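You operate a simulated robot arm through the tools that you are given. There is no shell and no other tool.

You run a simulated robot arm. Do the job below in one go: nothing can be reset, and whatever is moved stays where it is left.

Task
Print a test of at least three pages at density B, then stop the printer.
Fine: black DENSITY lever to B; press CHECK RESET, RESTORE and START once each, in that order; PAGE ends between 4 and 12.

The check looks at the end state, three seconds after you hand in, the way a careful person would. Anything else that was tipped, shoved, dropped, spilled or broken makes it a failure.

Robot
A 7-joint arm with a two-finger parallel gripper, fixed in place. Base frame: the origin is on the floor under the middle of its stand, x ahead of it, y to its left, z up. Lengths are in mm, angles in rad, forces in N, time in s.
It reaches about 1479 mm from its shoulder. Its first joint turns from -2.897 to 2.897 rad. Payload 4.4 kg.
Tool frame: the origin (TCP) lies between the finger pads and is the grasp point; the fingertips stand 23 mm ahead of it; z points along the fingers, y is the line along which they close. The gripper opens to 94 mm. The fingers are 38 mm wide and 10 mm thick; the gripper's body (54 by 96 mm) begins 39 mm behind the TCP.
Orientation is that of the tool frame in the base frame, as [roll, pitch, yaw] about the fixed x, y, z axes, in that order (R = Rz(yaw) Ry(pitch) Rx(roll)). With the fingers straight down and closing along the base's y, the tool's x points along the base's -x, its y along +y and its z along -z.

Tools
- The arm moves only by the tool step_arm. Its argument "motion" is a list of rows, each a list of 3 entries, a list of its own where there are three numbers: the gripper command, from -1 (fully open) to 1 (shut), values between in proportion, then the shift along the tool's x, y, z in units of 20 mm (1.0 is 20 mm), then the turn, a rotation vector about the tool's x, y, z in units of 6 degrees (1.0 is 6 degrees). In form: [[jaw, [x, y, z], [ax, ay, az]], ...]. A call has 1 to 20 rows; each row shifts and turns the commanded pose from where the row before left it, along the tool's axes as they then stand. A call with a number of a shift or a turn outside -1 to 1 is refused whole. Each row takes 0.2 s and may step no farther than 50 mm and 0.15 rad from the row before; otherwise, or with a gripper value out of range, the whole call is refused. Where a pose cannot be reached the arm comes as near as it can. A force on the tool above 40 N (or 10 N above the force at the start of the call, whichever is more), or a blocked arm, ends the call early, and 0.2 s more pass. Each finger travels about 72 mm/s and halts on what it meets, pressing with about 22 N; the grip force reading is that of the motor and also rises with nothing between the fingers. The clock runs only during rows and for 0.2 s after the last one: add rows that do not move to give the fingers time. The reply holds the time, the measured pose of the TCP, the force on the tool along the base axes, the opening and the grip force, in the units named above and with some noise, with the torque about the TCP (base axes, N m) and any sound that the robot's microphone picked up.
- Cameras (640 x 400 px; columns grow to the right, rows downward): "scene" is fixed at [50.8, 500, 1725.2]; the picture's right is [-0.64, -0.77, 0.00], its down [-0.35, 0.29, -0.89] and it looks along [0.68, -0.57, -0.46] (base axes); focal length 325 px, centre (320, 200). "wrist" rides on the gripper at [86, 16, -74] in the tool frame; the picture's right is [-0.18, 0.98, 0.00], its down [-0.58, -0.11, -0.81] and it looks along [-0.79, -0.15, 0.59] (tool axes); focal length 243 px, centre (320, 200). There is no depth. A picture from a camera that has moved, and an enlarged one, comes with that camera's place and axes in the base frame and with its lens.
- capture(camera): a new picture of that camera. No time passes.
- enlarge(camera, box): a new picture of the part [left, top, right, bottom] of that camera's present view, enlarged. No time passes.
- sign_off(): hands the job in; it is judged then, once.

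Nothing tells you positions but the pictures and the camera data. Unless the task says otherwise, let go and move clear before handing in.

The tools are called as a command line: name --argument value ..., lists and objects as JSON in quotes. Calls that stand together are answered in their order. step_arm: Moves the arm, as the interface text tells. Its arguments: {"type":"object","properties":{"motion":{"type":"array"}},"required":["motion"]} The other tools are called the same way: capture (camera) takes a picture; enlarge (camera, box) takes an enlarged picture of a part of a camera's view; sign_off () hands the job in.

At the start:

```text
clock: 0.0
tcp_pos: [643.1, -274.5, 1278.0]
tcp_rot: [-3.14, -0.001, -3.141]
force: [-0.2, 0.2, -1.2]
wrist_torque: [0.05, -0.01, -0.01]
opening: 94.1
finger_force: 0.2
```

scene: 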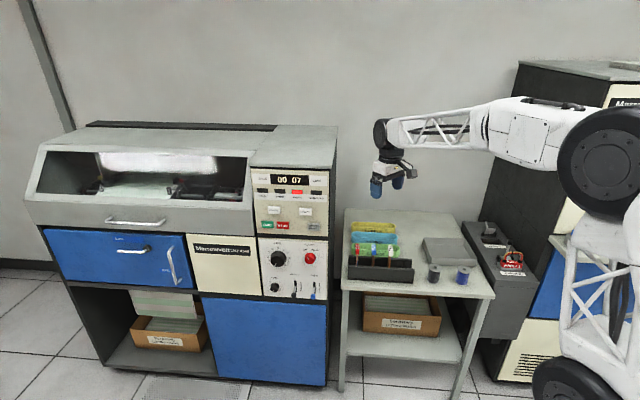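
wrist: 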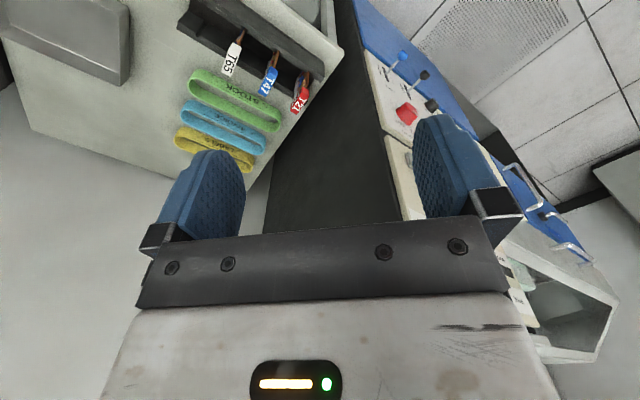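

I see a line printer with a control panel (display reading "00 07", buttons above, knobs and levers below), and the arm hovering near a small table. I will enlarge the panel to read the labels before moving anything.

enlarge --camera "scene" --box '[245, 165, 335, 235]'

enlarge --camera "scene" --box '[250, 230, 340, 305]'

enlarge --camera "scene" --box '[20, 110, 340, 310]'

```text
5.71 times, centred on (290, 200) of scene
camera zoom: at [50.8, 500.0, 1725.2], right [-0.64, -0.77, 0.0], down [-0.35, 0.29, -0.89], along [0.68, -0.57, -0.46], focal length 1855 px, centre (491, 200)
```

zoom: 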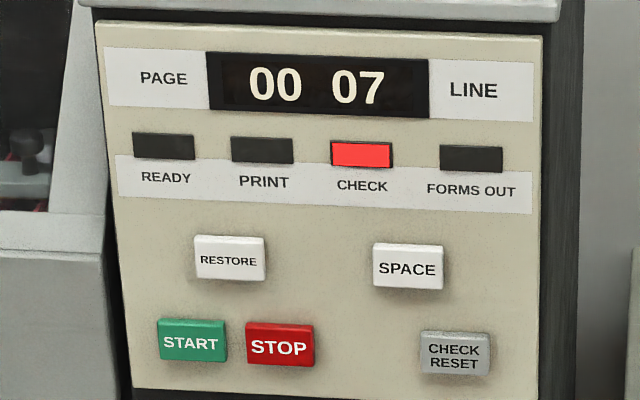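

```text
5.33 times, centred on (295, 268) of scene
camera zoom: at [50.8, 500.0, 1725.2], right [-0.64, -0.77, 0.0], down [-0.35, 0.29, -0.89], along [0.68, -0.57, -0.46], focal length 1732 px, centre (453, -160)
```

zoom: 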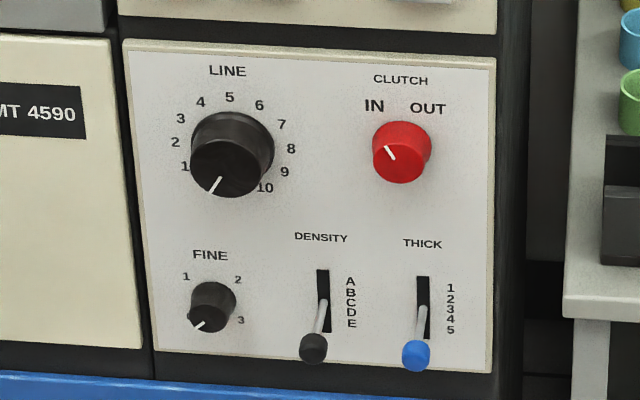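

```text
2.00 times, centred on (180, 210) of scene
camera zoom: at [50.8, 500.0, 1725.2], right [-0.64, -0.77, 0.0], down [-0.35, 0.29, -0.89], along [0.68, -0.57, -0.46], focal length 649 px, centre (600, 180)
```

zoom: 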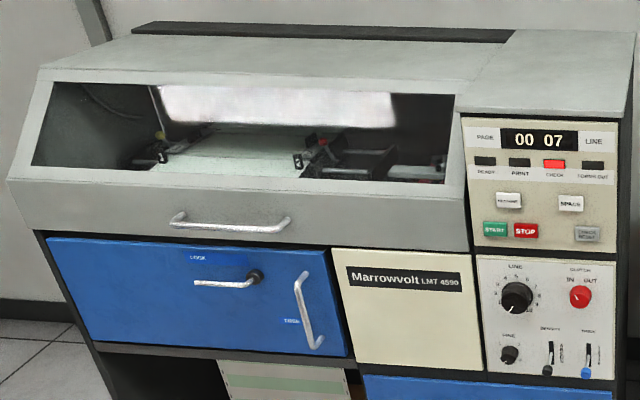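

The printer's front faces roughly toward (-x, +y), and by triangulation the black DENSITY knob is near (894, -63, 758) and the blue one near (839, -121, 760). CHECK is lit and PAGE reads 00. I'll take a closer look at the levers and panel with both cameras before moving.

enlarge --camera "wrist" --box '[350, 20, 550, 145]'

enlarge --camera "scene" --box '[285, 265, 333, 300]'

enlarge --camera "scene" --box '[330, 60, 640, 254]'

```text
3.20 times, centred on (450, 82) of wrist
camera zoom: at [556.5, -257.7, 1353.9], right [0.18, 0.98, 0.0], down [0.58, -0.11, 0.81], along [0.79, -0.15, -0.59], focal length 776 px, centre (-96, 576)
```

zoom: 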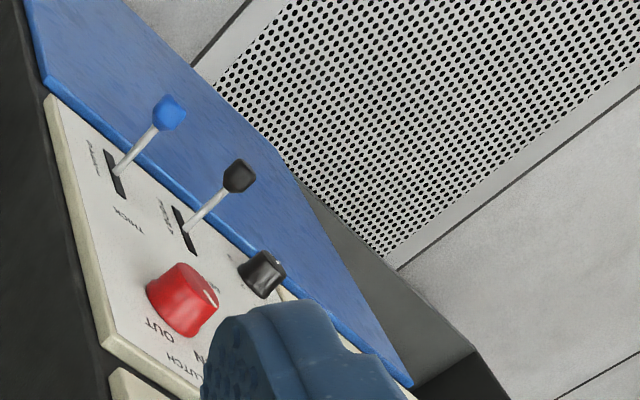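

```text
11.43 times, centred on (309, 282) of scene
camera zoom: at [50.8, 500.0, 1725.2], right [-0.64, -0.77, 0.0], down [-0.35, 0.29, -0.89], along [0.68, -0.57, -0.46], focal length 3711 px, centre (446, -743)
```

zoom: 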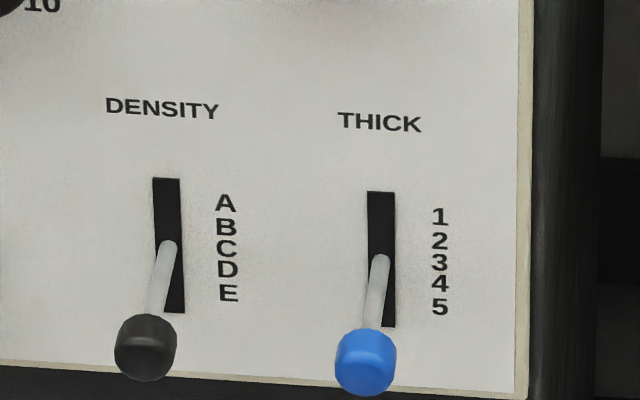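

```text
2.06 times, centred on (485, 157) of scene
camera zoom: at [50.8, 500.0, 1725.2], right [-0.64, -0.77, 0.0], down [-0.35, 0.29, -0.89], along [0.68, -0.57, -0.46], focal length 670 px, centre (-20, 289)
```

zoom: 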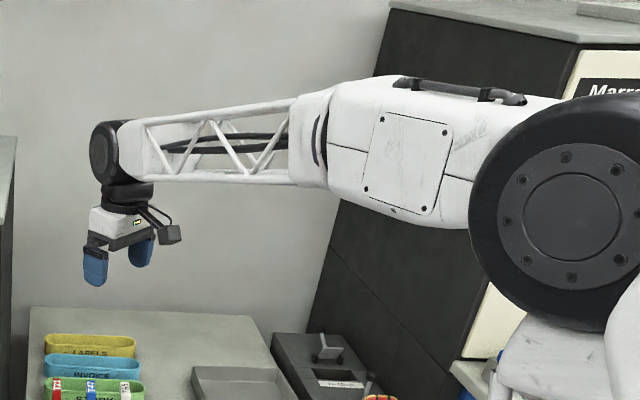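

The lever now sits about at C, level, with its panel root near (929, -98, 762) and the knob about 51 mm out. I'll first back the gripper away to open space in front of the printer, keeping it pointing down.

step_arm --motion '[[-1, [0.2, 0.8, 0.15], [0, 0, 0]], [-1, [0.2, 0.8, 0.15], [0, 0, 0]], [-1, [0.2, 0.8, 0.15], [0, 0, 0]], [-1, [0.2, 0.8, 0.15], [0, 0, 0]], [-1, [0.2, 0.8, 0.15], [0, 0, 0]], [-1, [0.2, 0.8, 0.15], [0, 0, 0]], [-1, [0.2, 0.8, 0.15], [0, 0, 0]], [-1, [0.2, 0.8, 0.15], [0, 0, 0]], [-1, [0.2, 0.8, 0.15], [0, 0, 0]], [-1, [0.2, 0.8, 0.15], [0, 0, 0]], [-1, [0.2, 0.8, 0.15], [0, 0, 0]], [-1, [0.2, 0.8, 0.15], [0, 0, 0]], [-1, [0.2, 0.8, 0.15], [0, 0, 0]], [-1, [0.2, 0.8, 0.15], [0, 0, 0]], [-1, [0.2, 0.8, 0.15], [0, 0, 0]], [-1, [0.2, 0.8, 0.15], [0, 0, 0]], [-1, [0.2, 0.8, 0.15], [0, 0, 0]], [-1, [0.2, 0.8, 0.15], [0, 0, 0]], [-1, [0.2, 0.8, 0.15], [0, 0, 0]], [-1, [0.2, 0.8, 0.15], [0, 0, 0]]]'

```text
clock: 4.2
tcp_pos: [562.5, 45.1, 1217.0]
tcp_rot: [3.141, 0.002, -3.141]
force: [-0.2, 0.2, 0.6]
wrist_torque: [0.0, 0.01, -0.04]
opening: 93.9
finger_force: 0.0
```

The gripper is now in clear space in front of the panel. Next I turn it to point horizontally at the printer's face (tool z toward (0.707, -0.707, 0)), closing the fingers on the way.

step_arm --motion '[[1, [0, 0, 0], [0.2931, -0.7077, 0.2931]], [1, [0, 0, 0], [0.2931, -0.7077, 0.2931]], [1, [0, 0, 0], [0.2931, -0.7077, 0.2931]], [1, [0, 0, 0], [0.2931, -0.7077, 0.2931]], [1, [0, 0, 0], [0.2931, -0.7077, 0.2931]], [1, [0, 0, 0], [0.2931, -0.7077, 0.2931]], [1, [0, 0, 0], [0.2931, -0.7077, 0.2931]], [1, [0, 0, 0], [0.2931, -0.7077, 0.2931]], [1, [0, 0, 0], [0.2931, -0.7077, 0.2931]], [1, [0, 0, 0], [0.2931, -0.7077, 0.2931]], [1, [0, 0, 0], [0.2931, -0.7077, 0.2931]], [1, [0, 0, 0], [0.2931, -0.7077, 0.2931]], [1, [0, 0, 0], [0.2931, -0.7077, 0.2931]], [1, [0, 0, 0], [0.2931, -0.7077, 0.2931]], [1, [0, 0, 0], [0.2931, -0.7077, 0.2931]], [1, [0, 0, 0], [0.2931, -0.7077, 0.2931]], [1, [0, 0, 0], [0.2931, -0.7077, 0.2931]], [1, [0, 0, 0], [0.2931, -0.7077, 0.2931]], [1, [0, 0, 0], [0.2931, -0.7077, 0.2931]], [1, [0, 0, 0], [0.2931, -0.7077, 0.2931]]]'

capture --camera "wrist"

capture --camera "scene"

```text
clock: 8.4
tcp_pos: [562.5, 45.3, 1218.5]
tcp_rot: [0.615, 1.568, -0.173]
force: [0.0, 0.4, 1.5]
wrist_torque: [-0.01, 0.0, -0.02]
opening: 0.0
finger_force: 22.3
```

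```text
taken
camera wrist: at [522.6, 110.1, 1132.9], right [0.7, 0.69, 0.19], down [-0.65, 0.49, 0.58], along [0.31, -0.52, 0.79], focal length 243 px, centre (320, 200)
```

wrist: 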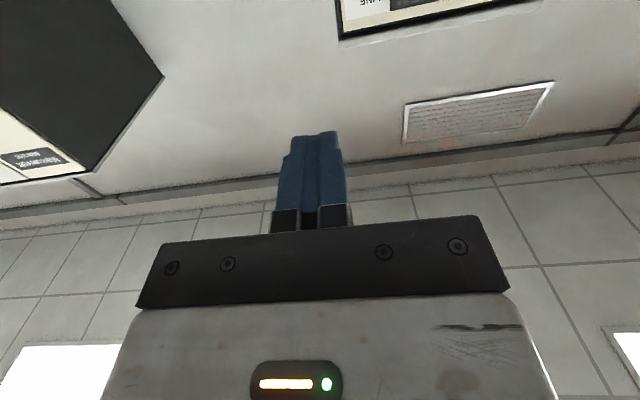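

```text
taken
```

scene: 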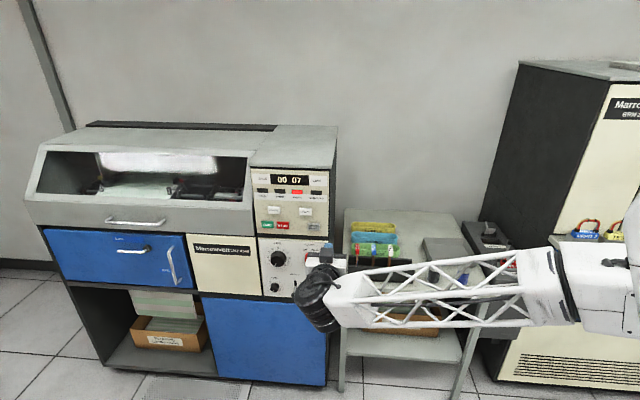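

The tool now points at the panel horizontally and the scene camera still sees over the arm. I'll move in front of the panel, still about 280 mm away from it, and lower, to view buttons with the wrist camera.

step_arm --motion '[[1, [0.95, 0.48, 0.2], [0, 0, 0]], [1, [0.95, 0.48, 0.2], [0, 0, 0]], [1, [0.95, 0.48, 0.2], [0, 0, 0]], [1, [0.95, 0.48, 0.2], [0, 0, 0]], [1, [0.95, 0.48, 0.2], [0, 0, 0]], [1, [0.95, 0.48, 0.2], [0, 0, 0]], [1, [0.95, 0.48, 0.2], [0, 0, 0]], [1, [0.95, 0.48, 0.2], [0, 0, 0]], [1, [0.95, 0.48, 0.2], [0, 0, 0]], [1, [0.95, 0.48, 0.2], [0, 0, 0]], [1, [0.95, 0.48, 0.2], [0, 0, 0]], [1, [0.95, 0.48, 0.2], [0, 0, 0]], [1, [0.95, 0.48, 0.2], [0, 0, 0]], [1, [0.95, 0.48, 0.2], [0, 0, 0]]]'

capture --camera "wrist"

capture --camera "scene"

```text
clock: 11.4
tcp_pos: [697.9, 101.3, 952.3]
tcp_rot: [0.567, 1.569, -0.22]
force: [-0.3, 0.4, -0.7]
wrist_torque: [-0.03, 0.0, 0.02]
opening: 0.0
finger_force: 22.3
```

```text
taken
camera wrist: at [657.0, 165.1, 866.7], right [0.7, 0.69, 0.19], down [-0.65, 0.49, 0.58], along [0.31, -0.52, 0.79], focal length 243 px, centre (320, 200)
```

wrist: 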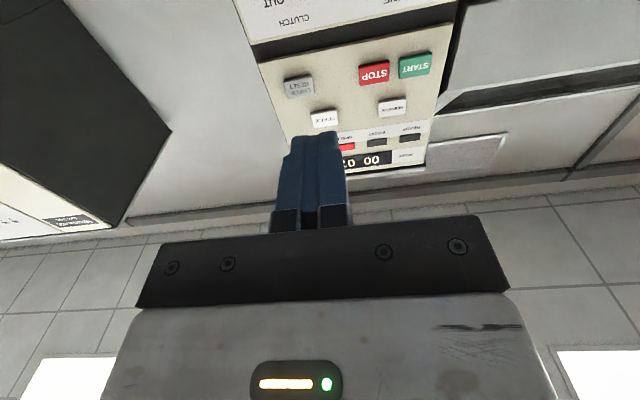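

```text
taken
```

scene: 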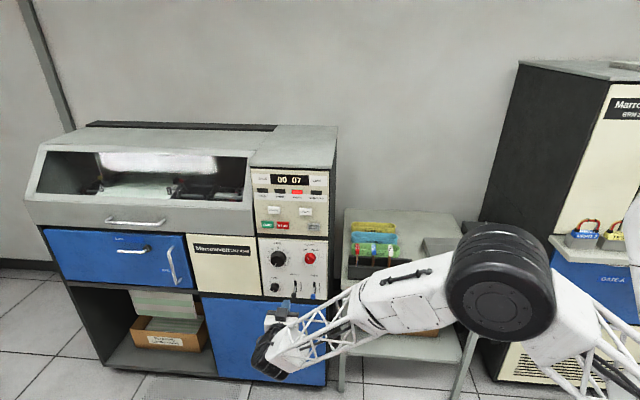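

The wrist camera (below the gripper, looking up) now shows the upper panel upside down. I'll enlarge it to measure the button positions.

enlarge --camera "wrist" --box '[230, 0, 470, 150]'

enlarge --camera "scene" --box '[240, 160, 340, 305]'

```text
2.67 times, centred on (350, 75) of wrist
camera zoom: at [657.0, 165.1, 866.7], right [0.7, 0.69, 0.19], down [-0.65, 0.49, 0.58], along [0.31, -0.52, 0.79], focal length 647 px, centre (240, 533)
```

zoom: 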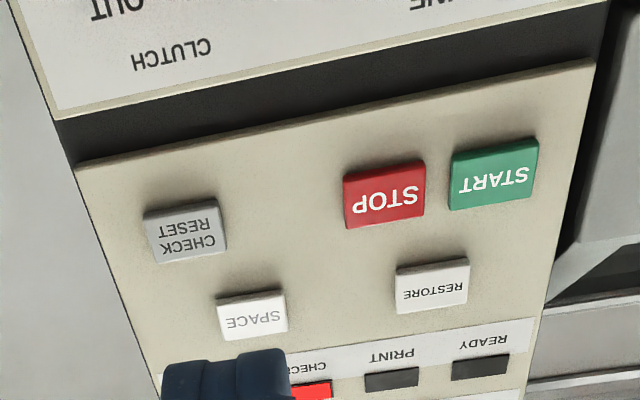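

```text
2.76 times, centred on (290, 232) of scene
camera zoom: at [50.8, 500.0, 1725.2], right [-0.64, -0.77, 0.0], down [-0.35, 0.29, -0.89], along [0.68, -0.57, -0.46], focal length 896 px, centre (403, 110)
```

zoom: 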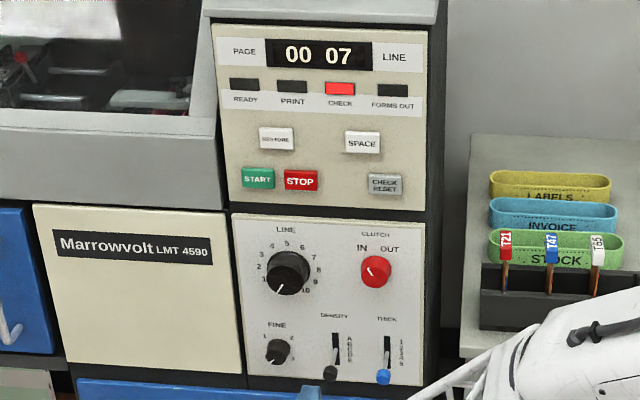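

Triangulated button faces: START (997, -25, 1066), STOP (954, -67, 1066), CHECK RESET (870, -149, 1066), RESTORE (977, -47, 1130). Lever comes first. I'll roll the gripper 90° so the jaws close vertically and can straddle the DENSITY knob like a fork.

step_arm --motion '[[1, [0, 0, 0], [0, 0, -1]], [1, [0, 0, 0], [0, 0, -1]], [1, [0, 0, 0], [0, 0, -1]], [1, [0, 0, 0], [0, 0, -1]], [1, [0, 0, 0], [0, 0, -1]], [1, [0, 0, 0], [0, 0, -1]], [1, [0, 0, 0], [0, 0, -1]], [1, [0, 0, 0], [0, 0, -1]], [1, [0, 0, 0], [0, 0, -1]], [1, [0, 0, 0], [0, 0, -1]], [1, [0, 0, 0], [0, 0, -1]], [1, [0, 0, 0], [0, 0, -1]], [1, [0, 0, 0], [0, 0, -1]], [1, [0, 0, 0], [0, 0, -1]], [1, [0, 0, 0], [0, 0, -1]]]'

capture --camera "wrist"

capture --camera "scene"

```text
clock: 14.6
tcp_pos: [697.5, 102.2, 952.2]
tcp_rot: [-1.569, 0.0, -2.357]
force: [-0.8, 0.1, -0.4]
wrist_torque: [-0.01, 0.05, -0.01]
opening: 0.2
finger_force: 21.8
```

```text
taken
camera wrist: at [584.5, 93.2, 937.0], right [0.13, 0.13, -0.98], down [-0.16, 0.98, 0.11], along [0.98, 0.14, 0.15], focal length 243 px, centre (320, 200)
```

wrist: 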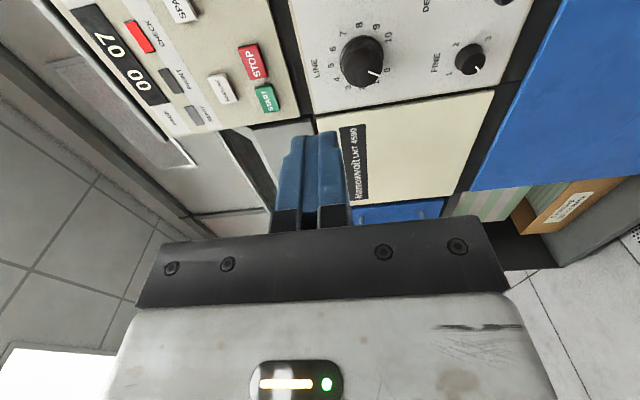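

```text
taken
```

scene: 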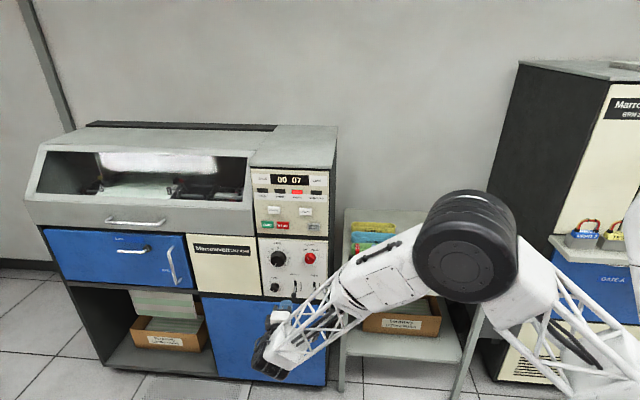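

The roll worked and this orientation gives a good view of the panel. Now I move down in front of the DENSITY lever, stopping about 70 mm short of its knob, with the jaws half open.

step_arm --motion '[[-0.2, [-0.11, 0.97, 0.7], [0, 0, 0]], [-0.2, [-0.11, 0.97, 0.7], [0, 0, 0]], [-0.2, [-0.11, 0.97, 0.7], [0, 0, 0]], [-0.2, [-0.11, 0.97, 0.7], [0, 0, 0]], [-0.2, [-0.11, 0.97, 0.7], [0, 0, 0]], [-0.2, [-0.11, 0.97, 0.7], [0, 0, 0]], [-0.2, [-0.11, 0.97, 0.7], [0, 0, 0]], [-0.2, [-0.11, 0.97, 0.7], [0, 0, 0]], [-0.2, [-0.11, 0.97, 0.7], [0, 0, 0]], [-0.2, [-0.11, 0.97, 0.7], [0, 0, 0]], [-0.2, [0, 0, 0], [0, 0, 0]]]'

capture --camera "wrist"

capture --camera "scene"

```text
clock: 17.0
tcp_pos: [812.3, 16.7, 758.4]
tcp_rot: [-1.57, -0.001, -2.359]
force: [0.8, -0.9, 0.1]
wrist_torque: [-0.02, 0.0, 0.0]
opening: 56.3
finger_force: 0.0
```

```text
taken
camera wrist: at [699.4, 8.6, 742.0], right [0.13, 0.13, -0.98], down [-0.16, 0.98, 0.11], along [0.98, 0.14, 0.15], focal length 243 px, centre (320, 200)
```

wrist: 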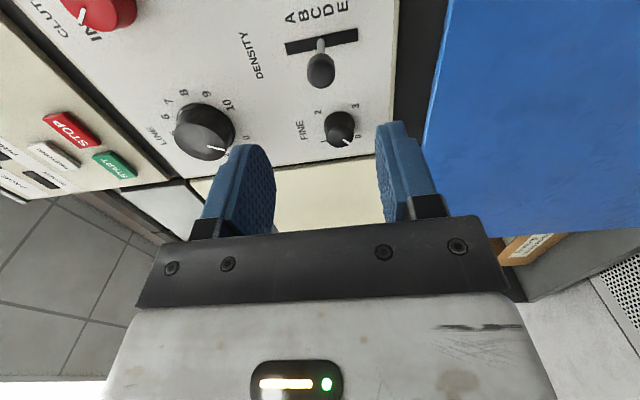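

```text
taken
```

scene: 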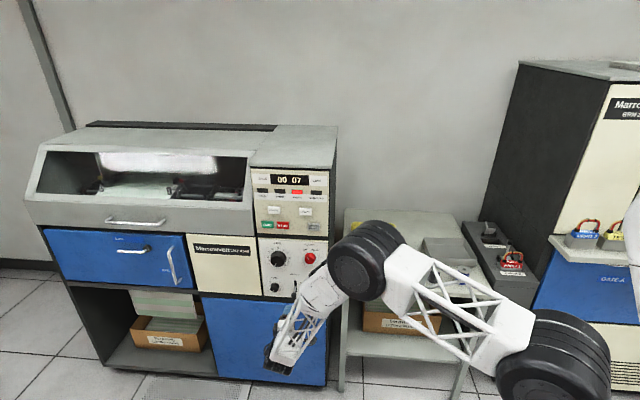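

The DENSITY lever is clearly visible between the open jaws, pointing straight out. I'll enlarge it to confirm its present setting and fix the knob position.

enlarge --camera "wrist" --box '[240, 0, 400, 100]'

enlarge --camera "scene" --box '[240, 240, 340, 303]'

```text
4.00 times, centred on (320, 50) of wrist
camera zoom: at [699.4, 8.6, 742.0], right [0.13, 0.13, -0.98], down [-0.16, 0.98, 0.11], along [0.98, 0.14, 0.15], focal length 970 px, centre (320, 800)
```

zoom: 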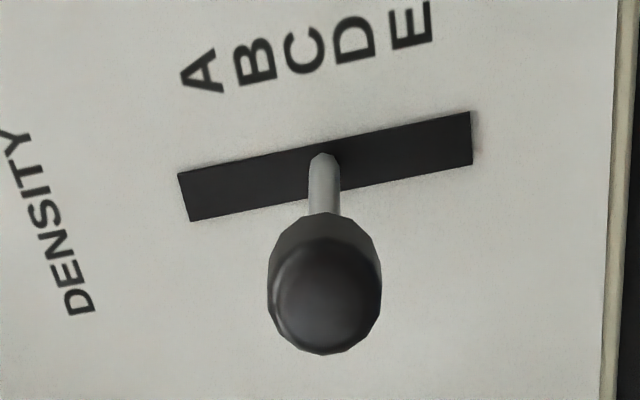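

```text
6.35 times, centred on (290, 272) of scene
camera zoom: at [50.8, 500.0, 1725.2], right [-0.64, -0.77, 0.0], down [-0.35, 0.29, -0.89], along [0.68, -0.57, -0.46], focal length 2062 px, centre (510, -254)
```

zoom: 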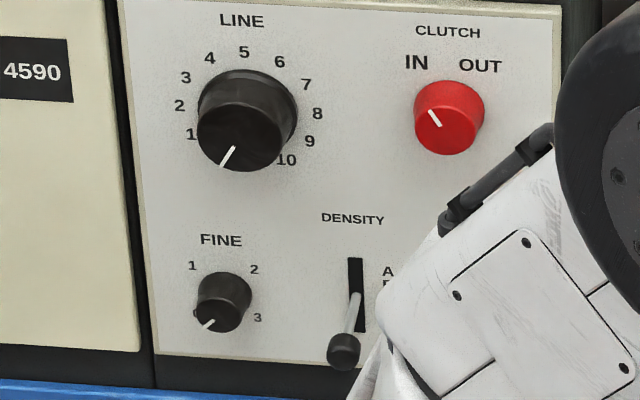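

The lever is at C and level; its knob centre is near r-line centre with z ≈ 758, matching the TCP height. I'll advance so the knob sits between the open jaws, staying about 35 mm off the panel.

step_arm --motion '[[-0.2, [-0.025, 0, 0.867], [0, 0, 0]], [-0.2, [-0.025, 0, 0.867], [0, 0, 0]], [-0.2, [-0.025, 0, 0.867], [0, 0, 0]], [-0.2, [-0.025, 0, 0.867], [0, 0, 0]], [-0.2, [-0.025, 0, 0.867], [0, 0, 0]], [-0.2, [-0.025, 0, 0.867], [0, 0, 0]], [-0.2, [0, 0, 0], [0, 0, 0]]]'

capture --camera "wrist"

enlarge --camera "scene" --box '[240, 240, 340, 303]'

```text
clock: 18.6
tcp_pos: [889.1, -55.7, 759.2]
tcp_rot: [-1.569, 0.002, -2.359]
force: [0.5, 0.6, -0.5]
wrist_torque: [0.0, 0.02, 0.0]
opening: 56.3
finger_force: 0.0
```

```text
taken
camera wrist: at [774.4, -62.7, 744.0], right [0.13, 0.13, -0.98], down [-0.16, 0.98, 0.11], along [0.98, 0.14, 0.15], focal length 243 px, centre (320, 200)
```

wrist: 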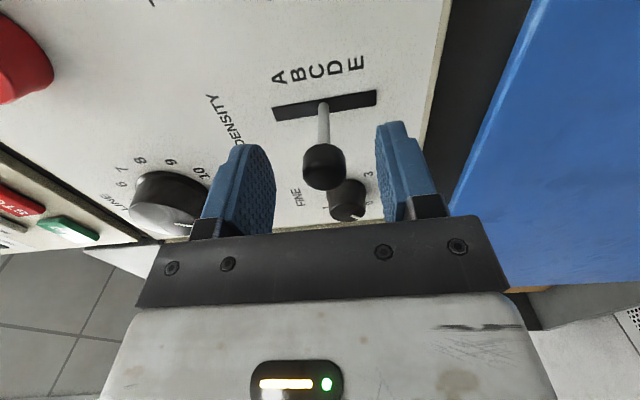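

```text
6.35 times, centred on (290, 272) of scene
camera zoom: at [50.8, 500.0, 1725.2], right [-0.64, -0.77, 0.0], down [-0.35, 0.29, -0.89], along [0.68, -0.57, -0.46], focal length 2062 px, centre (510, -254)
```

zoom: 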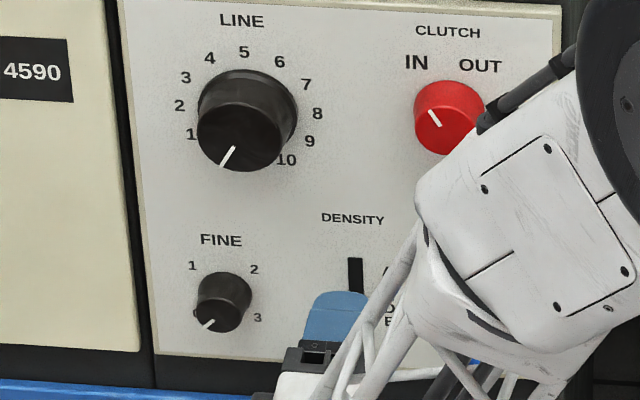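

The knob is between the jaws. I'll narrow the jaws to about 28 mm so they straddle it loosely, then look before lifting.

step_arm --motion '[[0.4, [0, 0, 0], [0, 0, 0]], [0.4, [0, 0, 0], [0, 0, 0]], [0.4, [0, 0, 0], [0, 0, 0]]]'

enlarge --camera "wrist" --box '[220, 50, 420, 230]'

```text
clock: 19.4
tcp_pos: [886.6, -54.2, 759.6]
tcp_rot: [-1.569, 0.002, -2.359]
force: [0.0, 0.1, -0.1]
wrist_torque: [-0.01, 0.03, -0.01]
opening: 28.2
finger_force: 0.0
```

```text
2.22 times, centred on (320, 140) of wrist
camera zoom: at [774.1, -62.5, 743.9], right [0.13, 0.13, -0.98], down [-0.16, 0.98, 0.11], along [0.98, 0.14, 0.15], focal length 539 px, centre (320, 333)
```

zoom: 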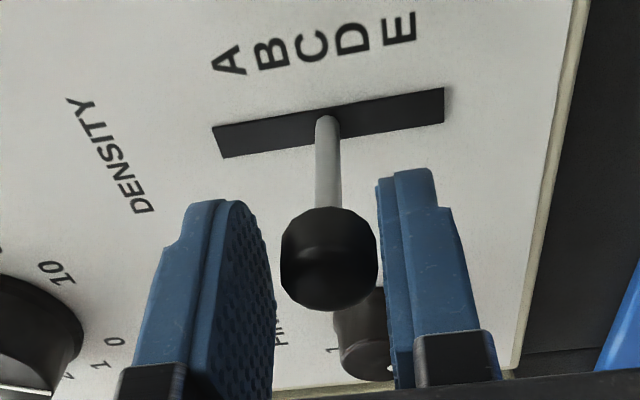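

The knob sits centred with a few millimetres of play each side. I'll raise the gripper slowly by 12 mm so the lower finger carries the knob up, then check.

step_arm --motion '[[0.4, [0, -0.15, 0], [0, 0, 0]], [0.4, [0, -0.15, 0], [0, 0, 0]], [0.4, [0, -0.15, 0], [0, 0, 0]], [0.4, [0, -0.15, 0], [0, 0, 0]]]'

enlarge --camera "wrist" --box '[220, 50, 420, 230]'

```text
clock: 20.4
tcp_pos: [888.5, -53.2, 771.5]
tcp_rot: [-1.569, 0.0, -2.359]
force: [0.4, -0.4, -1.1]
wrist_torque: [0.01, 0.0, 0.01]
opening: 28.1
finger_force: 0.5
```

```text
2.22 times, centred on (320, 140) of wrist
camera zoom: at [774.3, -62.6, 755.6], right [0.13, 0.13, -0.98], down [-0.16, 0.98, 0.11], along [0.98, 0.14, 0.15], focal length 539 px, centre (320, 333)
```

zoom: 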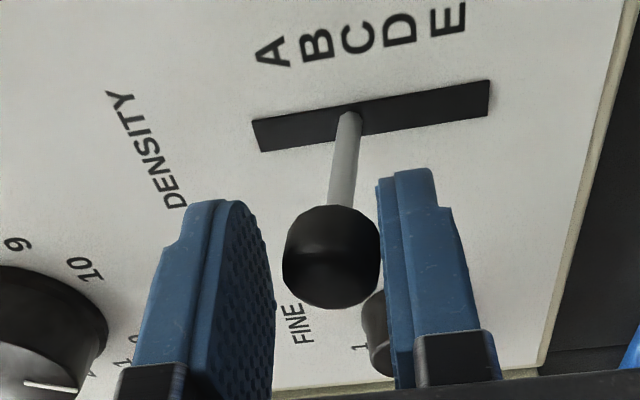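

The lever follows smoothly with almost no force; its root is now a bit more than halfway from C to B. I'll raise another 6 mm and check.

step_arm --motion '[[0.4, [0, -0.15, 0], [0, 0, 0]], [0.4, [0, -0.15, 0], [0, 0, 0]], [0.4, [0, 0, 0], [0, 0, 0]]]'

enlarge --camera "wrist" --box '[270, 40, 400, 121]'

enlarge --camera "scene" --box '[240, 240, 340, 303]'

```text
clock: 21.2
tcp_pos: [889.3, -55.3, 777.6]
tcp_rot: [-1.569, 0.0, -2.357]
force: [-0.8, -0.4, 0.0]
wrist_torque: [-0.01, -0.01, 0.02]
opening: 28.2
finger_force: 0.1
```

```text
4.92 times, centred on (335, 80) of wrist
camera zoom: at [774.5, -62.8, 762.1], right [0.13, 0.13, -0.98], down [-0.16, 0.98, 0.11], along [0.98, 0.14, 0.15], focal length 1194 px, centre (246, 788)
```

zoom: 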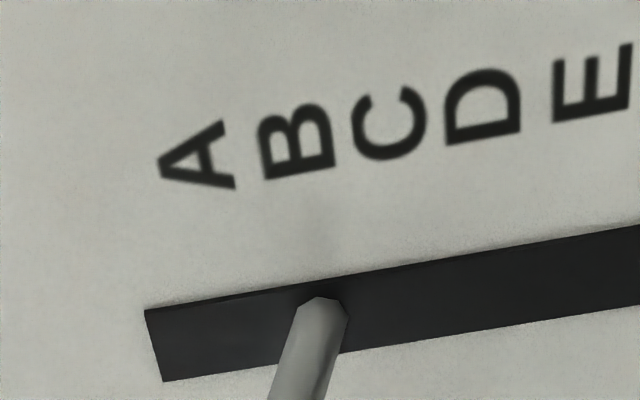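

```text
6.35 times, centred on (290, 272) of scene
camera zoom: at [50.8, 500.0, 1725.2], right [-0.64, -0.77, 0.0], down [-0.35, 0.29, -0.89], along [0.68, -0.57, -0.46], focal length 2062 px, centre (510, -254)
```

zoom: 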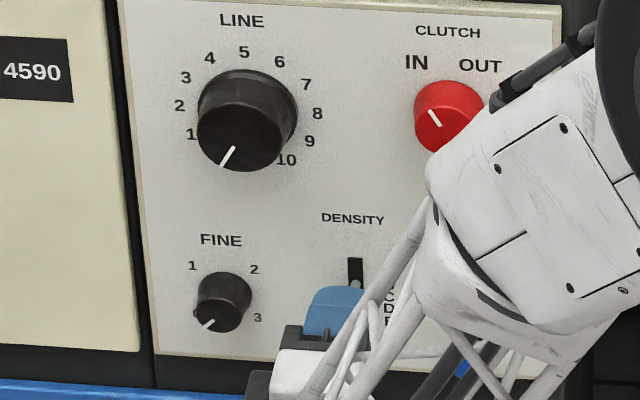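

By projection, the lever root is at z ≈ 768.1 and the letter B's centre at z ≈ 768.2, so it looks to be on B. I'll lower the gripper 3 mm to free the knob and see whether the lever stays.

step_arm --motion '[[0.4, [0, 0.075, 0], [0, 0, 0]], [0.4, [0, 0.075, 0], [0, 0, 0]], [0.4, [0, 0, 0], [0, 0, 0]], [0.4, [0, 0, 0], [0, 0, 0]]]'

enlarge --camera "wrist" --box '[270, 40, 400, 121]'

enlarge --camera "wrist" --box '[220, 50, 420, 230]'

```text
clock: 22.2
tcp_pos: [888.4, -54.0, 775.8]
tcp_rot: [-1.569, 0.001, -2.359]
force: [0.5, 0.0, 1.2]
wrist_torque: [-0.01, -0.01, -0.03]
opening: 28.6
finger_force: 0.2
```

```text
4.92 times, centred on (335, 80) of wrist
camera zoom: at [774.9, -63.1, 759.2], right [0.13, 0.13, -0.98], down [-0.16, 0.98, 0.11], along [0.98, 0.14, 0.15], focal length 1194 px, centre (246, 788)
```

zoom: 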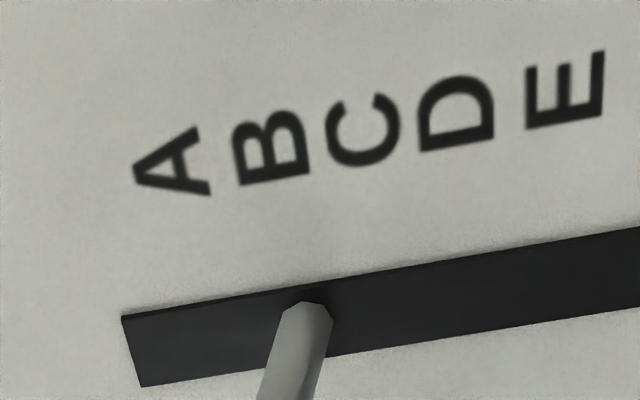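

```text
2.22 times, centred on (320, 140) of wrist
camera zoom: at [774.9, -63.1, 759.2], right [0.13, 0.13, -0.98], down [-0.16, 0.98, 0.11], along [0.98, 0.14, 0.15], focal length 539 px, centre (320, 333)
```

zoom: 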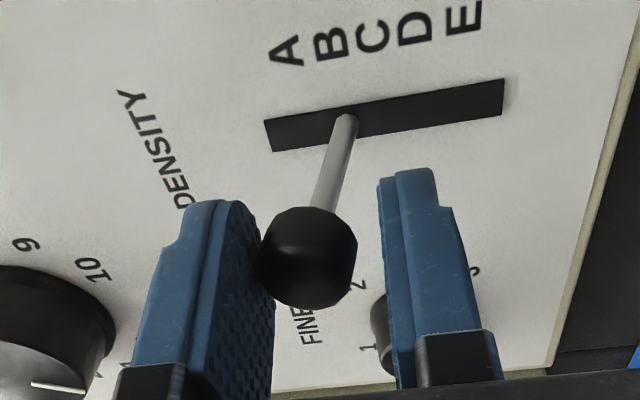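

The knob now seems to lie against the upper finger, so the lever may have clicked into a stop slightly above where I carried it. I'll raise the gripper 2 mm to centre around it and look again.

step_arm --motion '[[0.4, [0, -0.1, 0], [0, 0, 0]], [0.3, [0, 0, 0], [0, 0, 0]], [0.3, [0, 0, 0], [0, 0, 0]]]'

enlarge --camera "wrist" --box '[270, 40, 400, 121]'

enlarge --camera "wrist" --box '[220, 50, 420, 230]'

```text
clock: 23.0
tcp_pos: [889.2, -54.0, 776.3]
tcp_rot: [-1.568, 0.0, -2.359]
force: [0.0, -0.8, 0.1]
wrist_torque: [0.05, -0.02, 0.01]
opening: 32.9
finger_force: 0.1
```

```text
4.92 times, centred on (335, 80) of wrist
camera zoom: at [775.0, -62.9, 761.0], right [0.13, 0.13, -0.98], down [-0.16, 0.98, 0.11], along [0.98, 0.14, 0.15], focal length 1194 px, centre (246, 788)
```

zoom: 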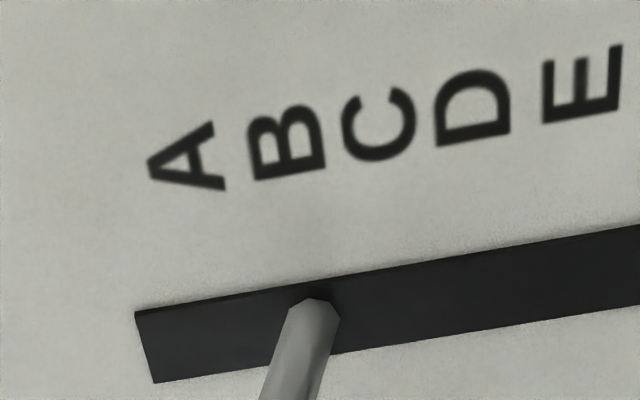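

```text
2.22 times, centred on (320, 140) of wrist
camera zoom: at [775.0, -62.9, 761.0], right [0.13, 0.13, -0.98], down [-0.16, 0.98, 0.11], along [0.98, 0.14, 0.15], focal length 539 px, centre (320, 333)
```

zoom: 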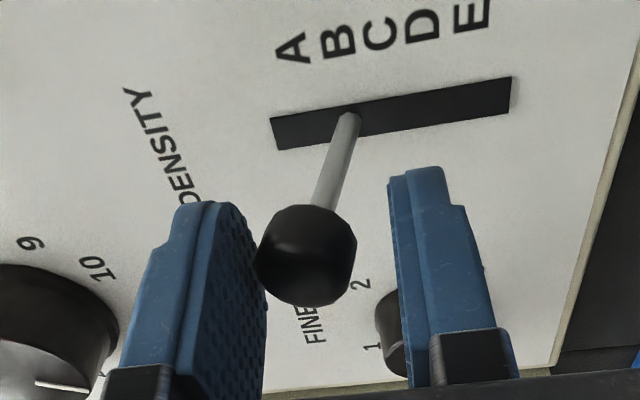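

The lever root now projects to z ≈ 768.0 against B's 768.2. I'll open the jaws wide so nothing touches the knob and check where it rests on its own.

step_arm --motion '[[-0.2, [0, 0, 0], [0, 0, 0]], [-0.2, [0, 0, 0], [0, 0, 0]], [-0.2, [0, 0, 0], [0, 0, 0]]]'

enlarge --camera "wrist" --box '[270, 40, 400, 121]'

enlarge --camera "wrist" --box '[220, 50, 420, 230]'

```text
clock: 23.8
tcp_pos: [889.4, -53.8, 777.5]
tcp_rot: [-1.568, 0.001, -2.36]
force: [-0.1, 0.4, -0.6]
wrist_torque: [0.01, 0.04, -0.03]
opening: 56.6
finger_force: 0.0
```

```text
4.92 times, centred on (335, 80) of wrist
camera zoom: at [775.0, -62.9, 761.0], right [0.13, 0.13, -0.98], down [-0.16, 0.98, 0.11], along [0.98, 0.14, 0.15], focal length 1194 px, centre (246, 788)
```

zoom: 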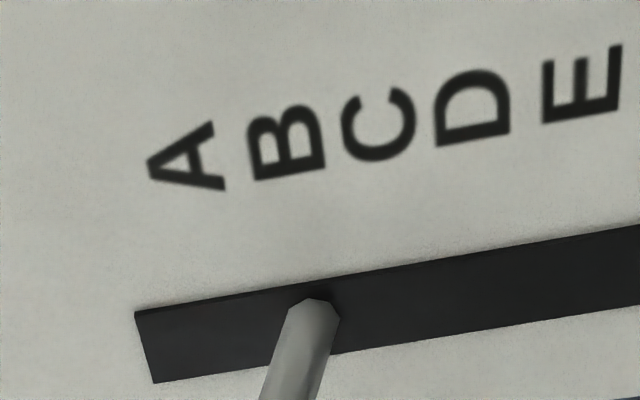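

```text
2.22 times, centred on (320, 140) of wrist
camera zoom: at [775.0, -62.9, 761.0], right [0.13, 0.13, -0.98], down [-0.16, 0.98, 0.11], along [0.98, 0.14, 0.15], focal length 539 px, centre (320, 333)
```

zoom: 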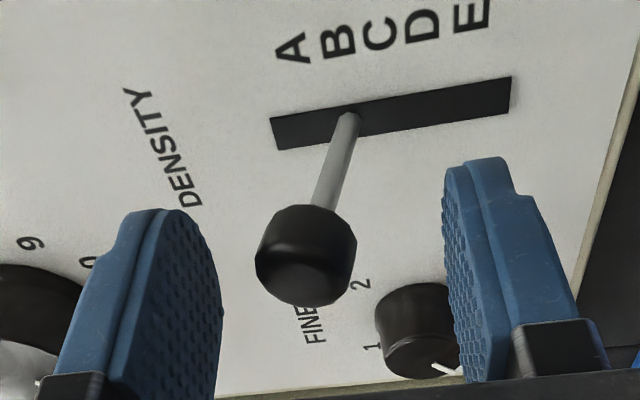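

The lever rests at B by itself with nothing touching it. I'll back straight out, close the fingers and rise toward the CHECK RESET button, stopping well short of it.

step_arm --motion '[[-0.2, [0, 0, -0.9], [0, 0, 0]], [-0.2, [0, 0, -0.9], [0, 0, 0]], [-0.2, [0, 0, -0.9], [0, 0, 0]], [-0.2, [0, 0, -0.9], [0, 0, 0]], [-0.2, [0, 0, -0.9], [0, 0, 0]], [-0.2, [0, 0, -0.9], [0, 0, 0]], [-0.2, [0, 0, -0.9], [0, 0, 0]]]'

step_arm --motion '[[1, [0.27, -0.96, 0], [0, 0, 0]], [1, [0.27, -0.96, 0], [0, 0, 0]], [1, [0.27, -0.96, 0], [0, 0, 0]], [1, [0.27, -0.96, 0], [0, 0, 0]], [1, [0.27, -0.96, 0], [0, 0, 0]], [1, [0.27, -0.96, 0], [0, 0, 0]], [1, [0.27, -0.96, 0], [0, 0, 0]], [1, [0.27, -0.96, 0], [0, 0, 0]], [1, [0.27, -0.96, 0], [0, 0, 0]], [1, [0.27, -0.96, 0], [0, 0, 0]], [1, [0.27, -0.96, 0], [0, 0, 0]], [1, [0.27, -0.96, 0], [0, 0, 0]], [1, [0.27, -0.96, 0], [0, 0, 0]], [1, [0.27, -0.96, 0], [0, 0, 0]], [1, [0.27, -0.96, 0], [0, 0, 0]]]'

capture --camera "wrist"

capture --camera "scene"

```text
clock: 25.4
tcp_pos: [798.6, 34.4, 777.3]
tcp_rot: [-1.57, 0.001, -2.358]
force: [0.4, 0.3, -0.2]
wrist_torque: [-0.01, -0.01, 0.0]
opening: 56.1
finger_force: 0.0
```

```text
clock: 28.6
tcp_pos: [740.9, -20.5, 1062.8]
tcp_rot: [-1.568, 0.001, -2.358]
force: [-0.1, -0.6, -0.6]
wrist_torque: [0.0, 0.02, 0.01]
opening: 0.2
finger_force: 22.4
```

```text
taken
camera wrist: at [627.3, -28.8, 1047.5], right [0.13, 0.13, -0.98], down [-0.16, 0.98, 0.11], along [0.98, 0.14, 0.15], focal length 243 px, centre (320, 200)
```

wrist: 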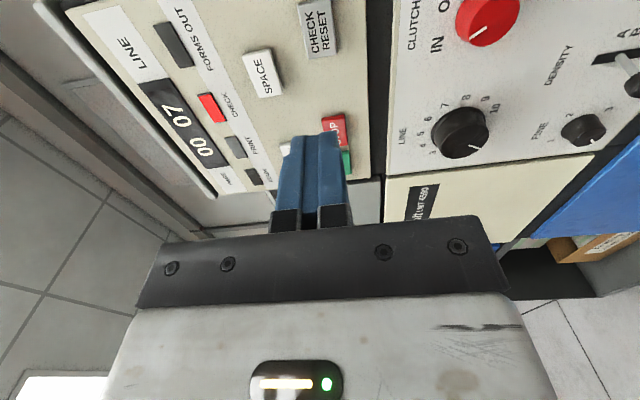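

```text
taken
```

scene: 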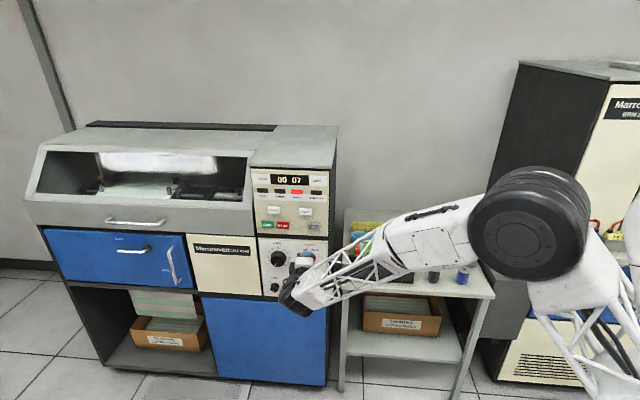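

The gripper is now lined up with CHECK RESET, about 160 mm short. I'll enlarge the view to check the alignment before pressing.

enlarge --camera "wrist" --box '[220, 0, 400, 113]'

enlarge --camera "scene" --box '[245, 165, 345, 303]'

```text
3.54 times, centred on (310, 56) of wrist
camera zoom: at [627.3, -28.8, 1047.5], right [0.13, 0.13, -0.98], down [-0.16, 0.98, 0.11], along [0.98, 0.14, 0.15], focal length 859 px, centre (355, 708)
```

zoom: 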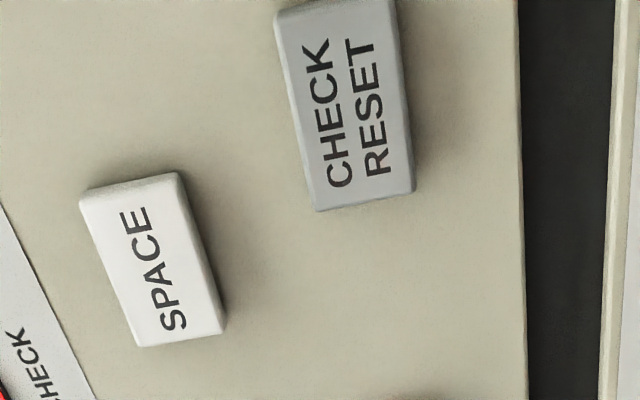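

```text
2.90 times, centred on (295, 234) of scene
camera zoom: at [50.8, 500.0, 1725.2], right [-0.64, -0.77, 0.0], down [-0.35, 0.29, -0.89], along [0.68, -0.57, -0.46], focal length 941 px, centre (392, 101)
```

zoom: 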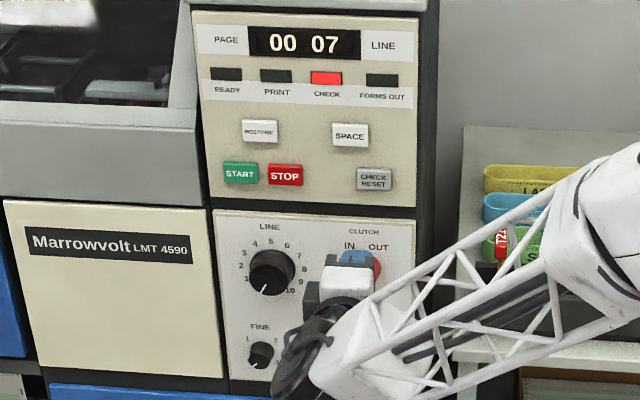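

CHECK RESET's face centre is at about r −511, z 1066; the tool needs only a ~3 mm lift. I'll correct and advance to about 20 mm from the face.

step_arm --motion '[[1, [-0.02, -0.04, 1], [0, 0, 0]], [1, [-0.02, -0.04, 1], [0, 0, 0]], [1, [-0.02, -0.04, 1], [0, 0, 0]], [1, [-0.02, -0.04, 1], [0, 0, 0]], [1, [0, 0, 1], [0, 0, 0]], [1, [0, 0, 1], [0, 0, 0]], [1, [0, 0, 0.8], [0, 0, 0]], [1, [0, 0, 0], [0, 0, 0]]]'

capture --camera "wrist"

enlarge --camera "scene" --box '[245, 165, 345, 303]'

```text
clock: 30.4
tcp_pos: [838.6, -117.0, 1067.7]
tcp_rot: [-1.57, 0.002, -2.358]
force: [1.0, -0.2, 0.3]
wrist_torque: [-0.03, -0.01, 0.03]
opening: 0.0
finger_force: 22.2
```

```text
taken
camera wrist: at [725.2, -124.8, 1051.9], right [0.13, 0.13, -0.98], down [-0.16, 0.98, 0.11], along [0.98, 0.14, 0.15], focal length 243 px, centre (320, 200)
```

wrist: 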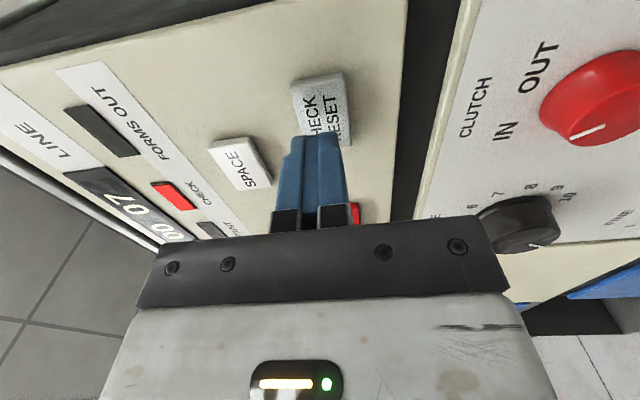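

```text
2.90 times, centred on (295, 234) of scene
camera zoom: at [50.8, 500.0, 1725.2], right [-0.64, -0.77, 0.0], down [-0.35, 0.29, -0.89], along [0.68, -0.57, -0.46], focal length 941 px, centre (392, 101)
```

zoom: 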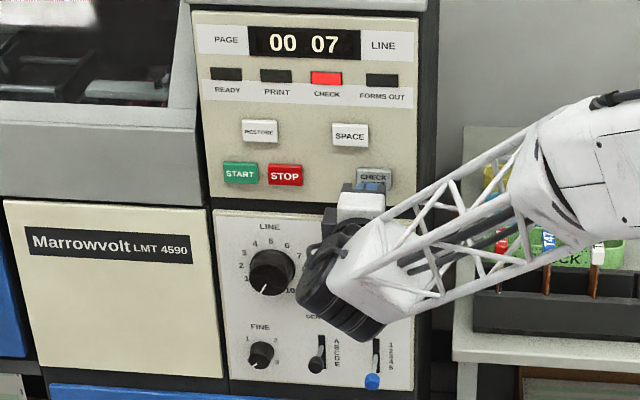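

The fingertips are about 22 mm from CHECK RESET and centred on it. I'll press slowly in small steps, watching force and the CHECK lamp.

step_arm --motion '[[1, [0, 0.05, 0.25], [0, 0, 0]], [1, [0, 0, 0.25], [0, 0, 0]], [1, [0, 0, 0.25], [0, 0, 0]], [1, [0, 0, 0.25], [0, 0, 0]]]'

capture --camera "wrist"

```text
clock: 31.4
tcp_pos: [853.2, -131.3, 1066.0]
tcp_rot: [-1.57, 0.001, -2.359]
force: [0.3, -0.8, 0.1]
wrist_torque: [-0.01, 0.0, 0.0]
opening: 0.0
finger_force: 22.0
```

```text
taken
camera wrist: at [739.5, -139.0, 1050.7], right [0.13, 0.13, -0.98], down [-0.16, 0.98, 0.11], along [0.98, 0.14, 0.15], focal length 243 px, centre (320, 200)
```

wrist: 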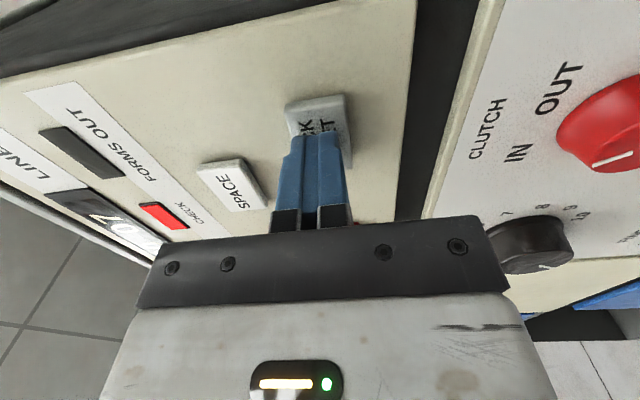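

No contact yet; the tips are just at the button's face. Continuing in 2 mm steps.

step_arm --motion '[[1, [0, 0, 0.1], [0, 0, 0]], [1, [0, 0, 0.1], [0, 0, 0]], [1, [0, 0, 0.1], [0, 0, 0]]]'

capture --camera "wrist"

```text
clock: 32.2
tcp_pos: [858.2, -133.5, 1066.0]
tcp_rot: [-1.569, 0.0, -2.359]
force: [-2.5, 0.9, 0.5]
wrist_torque: [0.0, -0.01, 0.01]
opening: 0.1
finger_force: 21.7
heard: click
```

```text
taken
camera wrist: at [744.2, -143.0, 1050.5], right [0.13, 0.13, -0.98], down [-0.16, 0.98, 0.11], along [0.98, 0.14, 0.15], focal length 243 px, centre (320, 200)
```

wrist: 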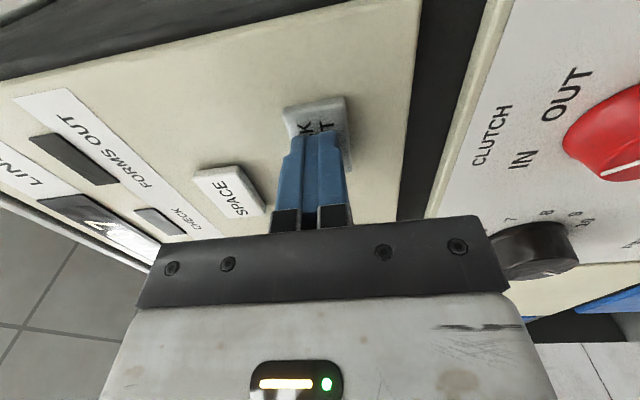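

Click heard and the CHECK lamp went dark: CHECK RESET is pressed. I'll retract straight back and check the panel.

step_arm --motion '[[1, [0, 0, -0.8], [0, 0, 0]], [1, [0, 0, -0.9], [0, 0, 0]], [1, [0, 0, -0.9], [0, 0, 0]]]'

enlarge --camera "scene" --box '[245, 165, 345, 303]'

```text
clock: 33.0
tcp_pos: [819.0, -98.7, 1067.5]
tcp_rot: [-1.57, 0.0, -2.356]
force: [0.2, 0.2, -1.4]
wrist_torque: [-0.02, 0.0, -0.02]
opening: 0.0
finger_force: 21.7
```

```text
2.90 times, centred on (295, 234) of scene
camera zoom: at [50.8, 500.0, 1725.2], right [-0.64, -0.77, 0.0], down [-0.35, 0.29, -0.89], along [0.68, -0.57, -0.46], focal length 941 px, centre (392, 101)
```

zoom: 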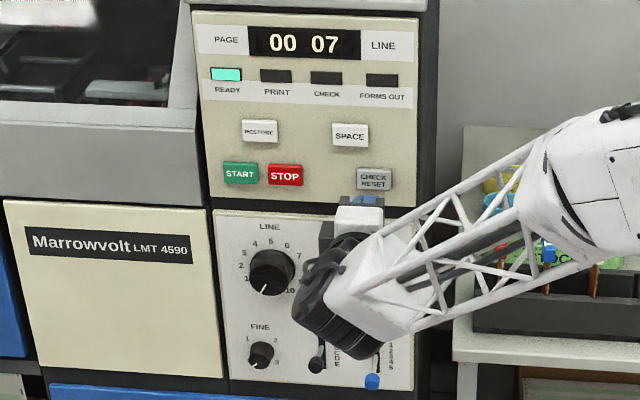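

READY is lit now. Next I move across to RESTORE (r −658, z 1130), keeping about 48 mm in front of the buttons.

step_arm --motion '[[1, [-0.925, -0.39, 0], [0, 0, 0]], [1, [-0.925, -0.39, 0], [0, 0, 0]], [1, [-0.925, -0.39, 0], [0, 0, 0]], [1, [-0.925, -0.39, 0], [0, 0, 0]], [1, [-0.925, -0.39, 0], [0, 0, 0]], [1, [-0.925, -0.39, 0], [0, 0, 0]], [1, [-0.925, -0.39, 0], [0, 0, 0]], [1, [-0.925, -0.39, 0], [0, 0, 0]], [1, [0, 0, 0], [0, 0, 0]]]'

capture --camera "wrist"

enlarge --camera "scene" --box '[245, 165, 345, 303]'

```text
clock: 35.0
tcp_pos: [926.1, 6.2, 1128.5]
tcp_rot: [-1.569, 0.001, -2.354]
force: [0.5, 0.4, -0.3]
wrist_torque: [0.0, 0.02, 0.01]
opening: 0.2
finger_force: 21.7
```

```text
taken
camera wrist: at [812.4, -2.1, 1112.2], right [0.13, 0.13, -0.98], down [-0.16, 0.98, 0.11], along [0.98, 0.14, 0.15], focal length 243 px, centre (320, 200)
```

wrist: 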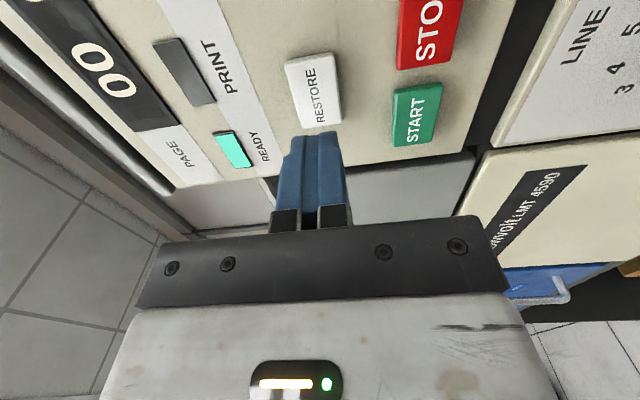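

```text
2.90 times, centred on (295, 234) of scene
camera zoom: at [50.8, 500.0, 1725.2], right [-0.64, -0.77, 0.0], down [-0.35, 0.29, -0.89], along [0.68, -0.57, -0.46], focal length 941 px, centre (392, 101)
```

zoom: 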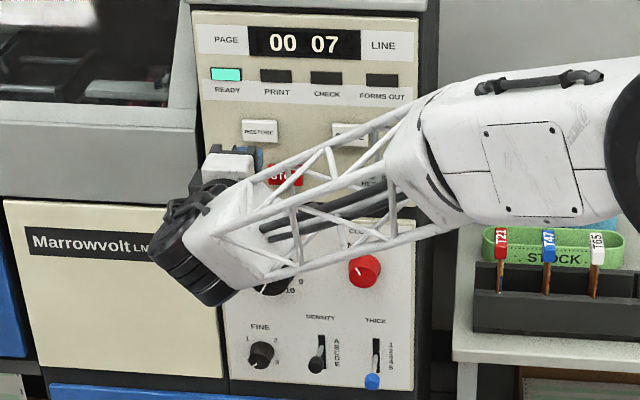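

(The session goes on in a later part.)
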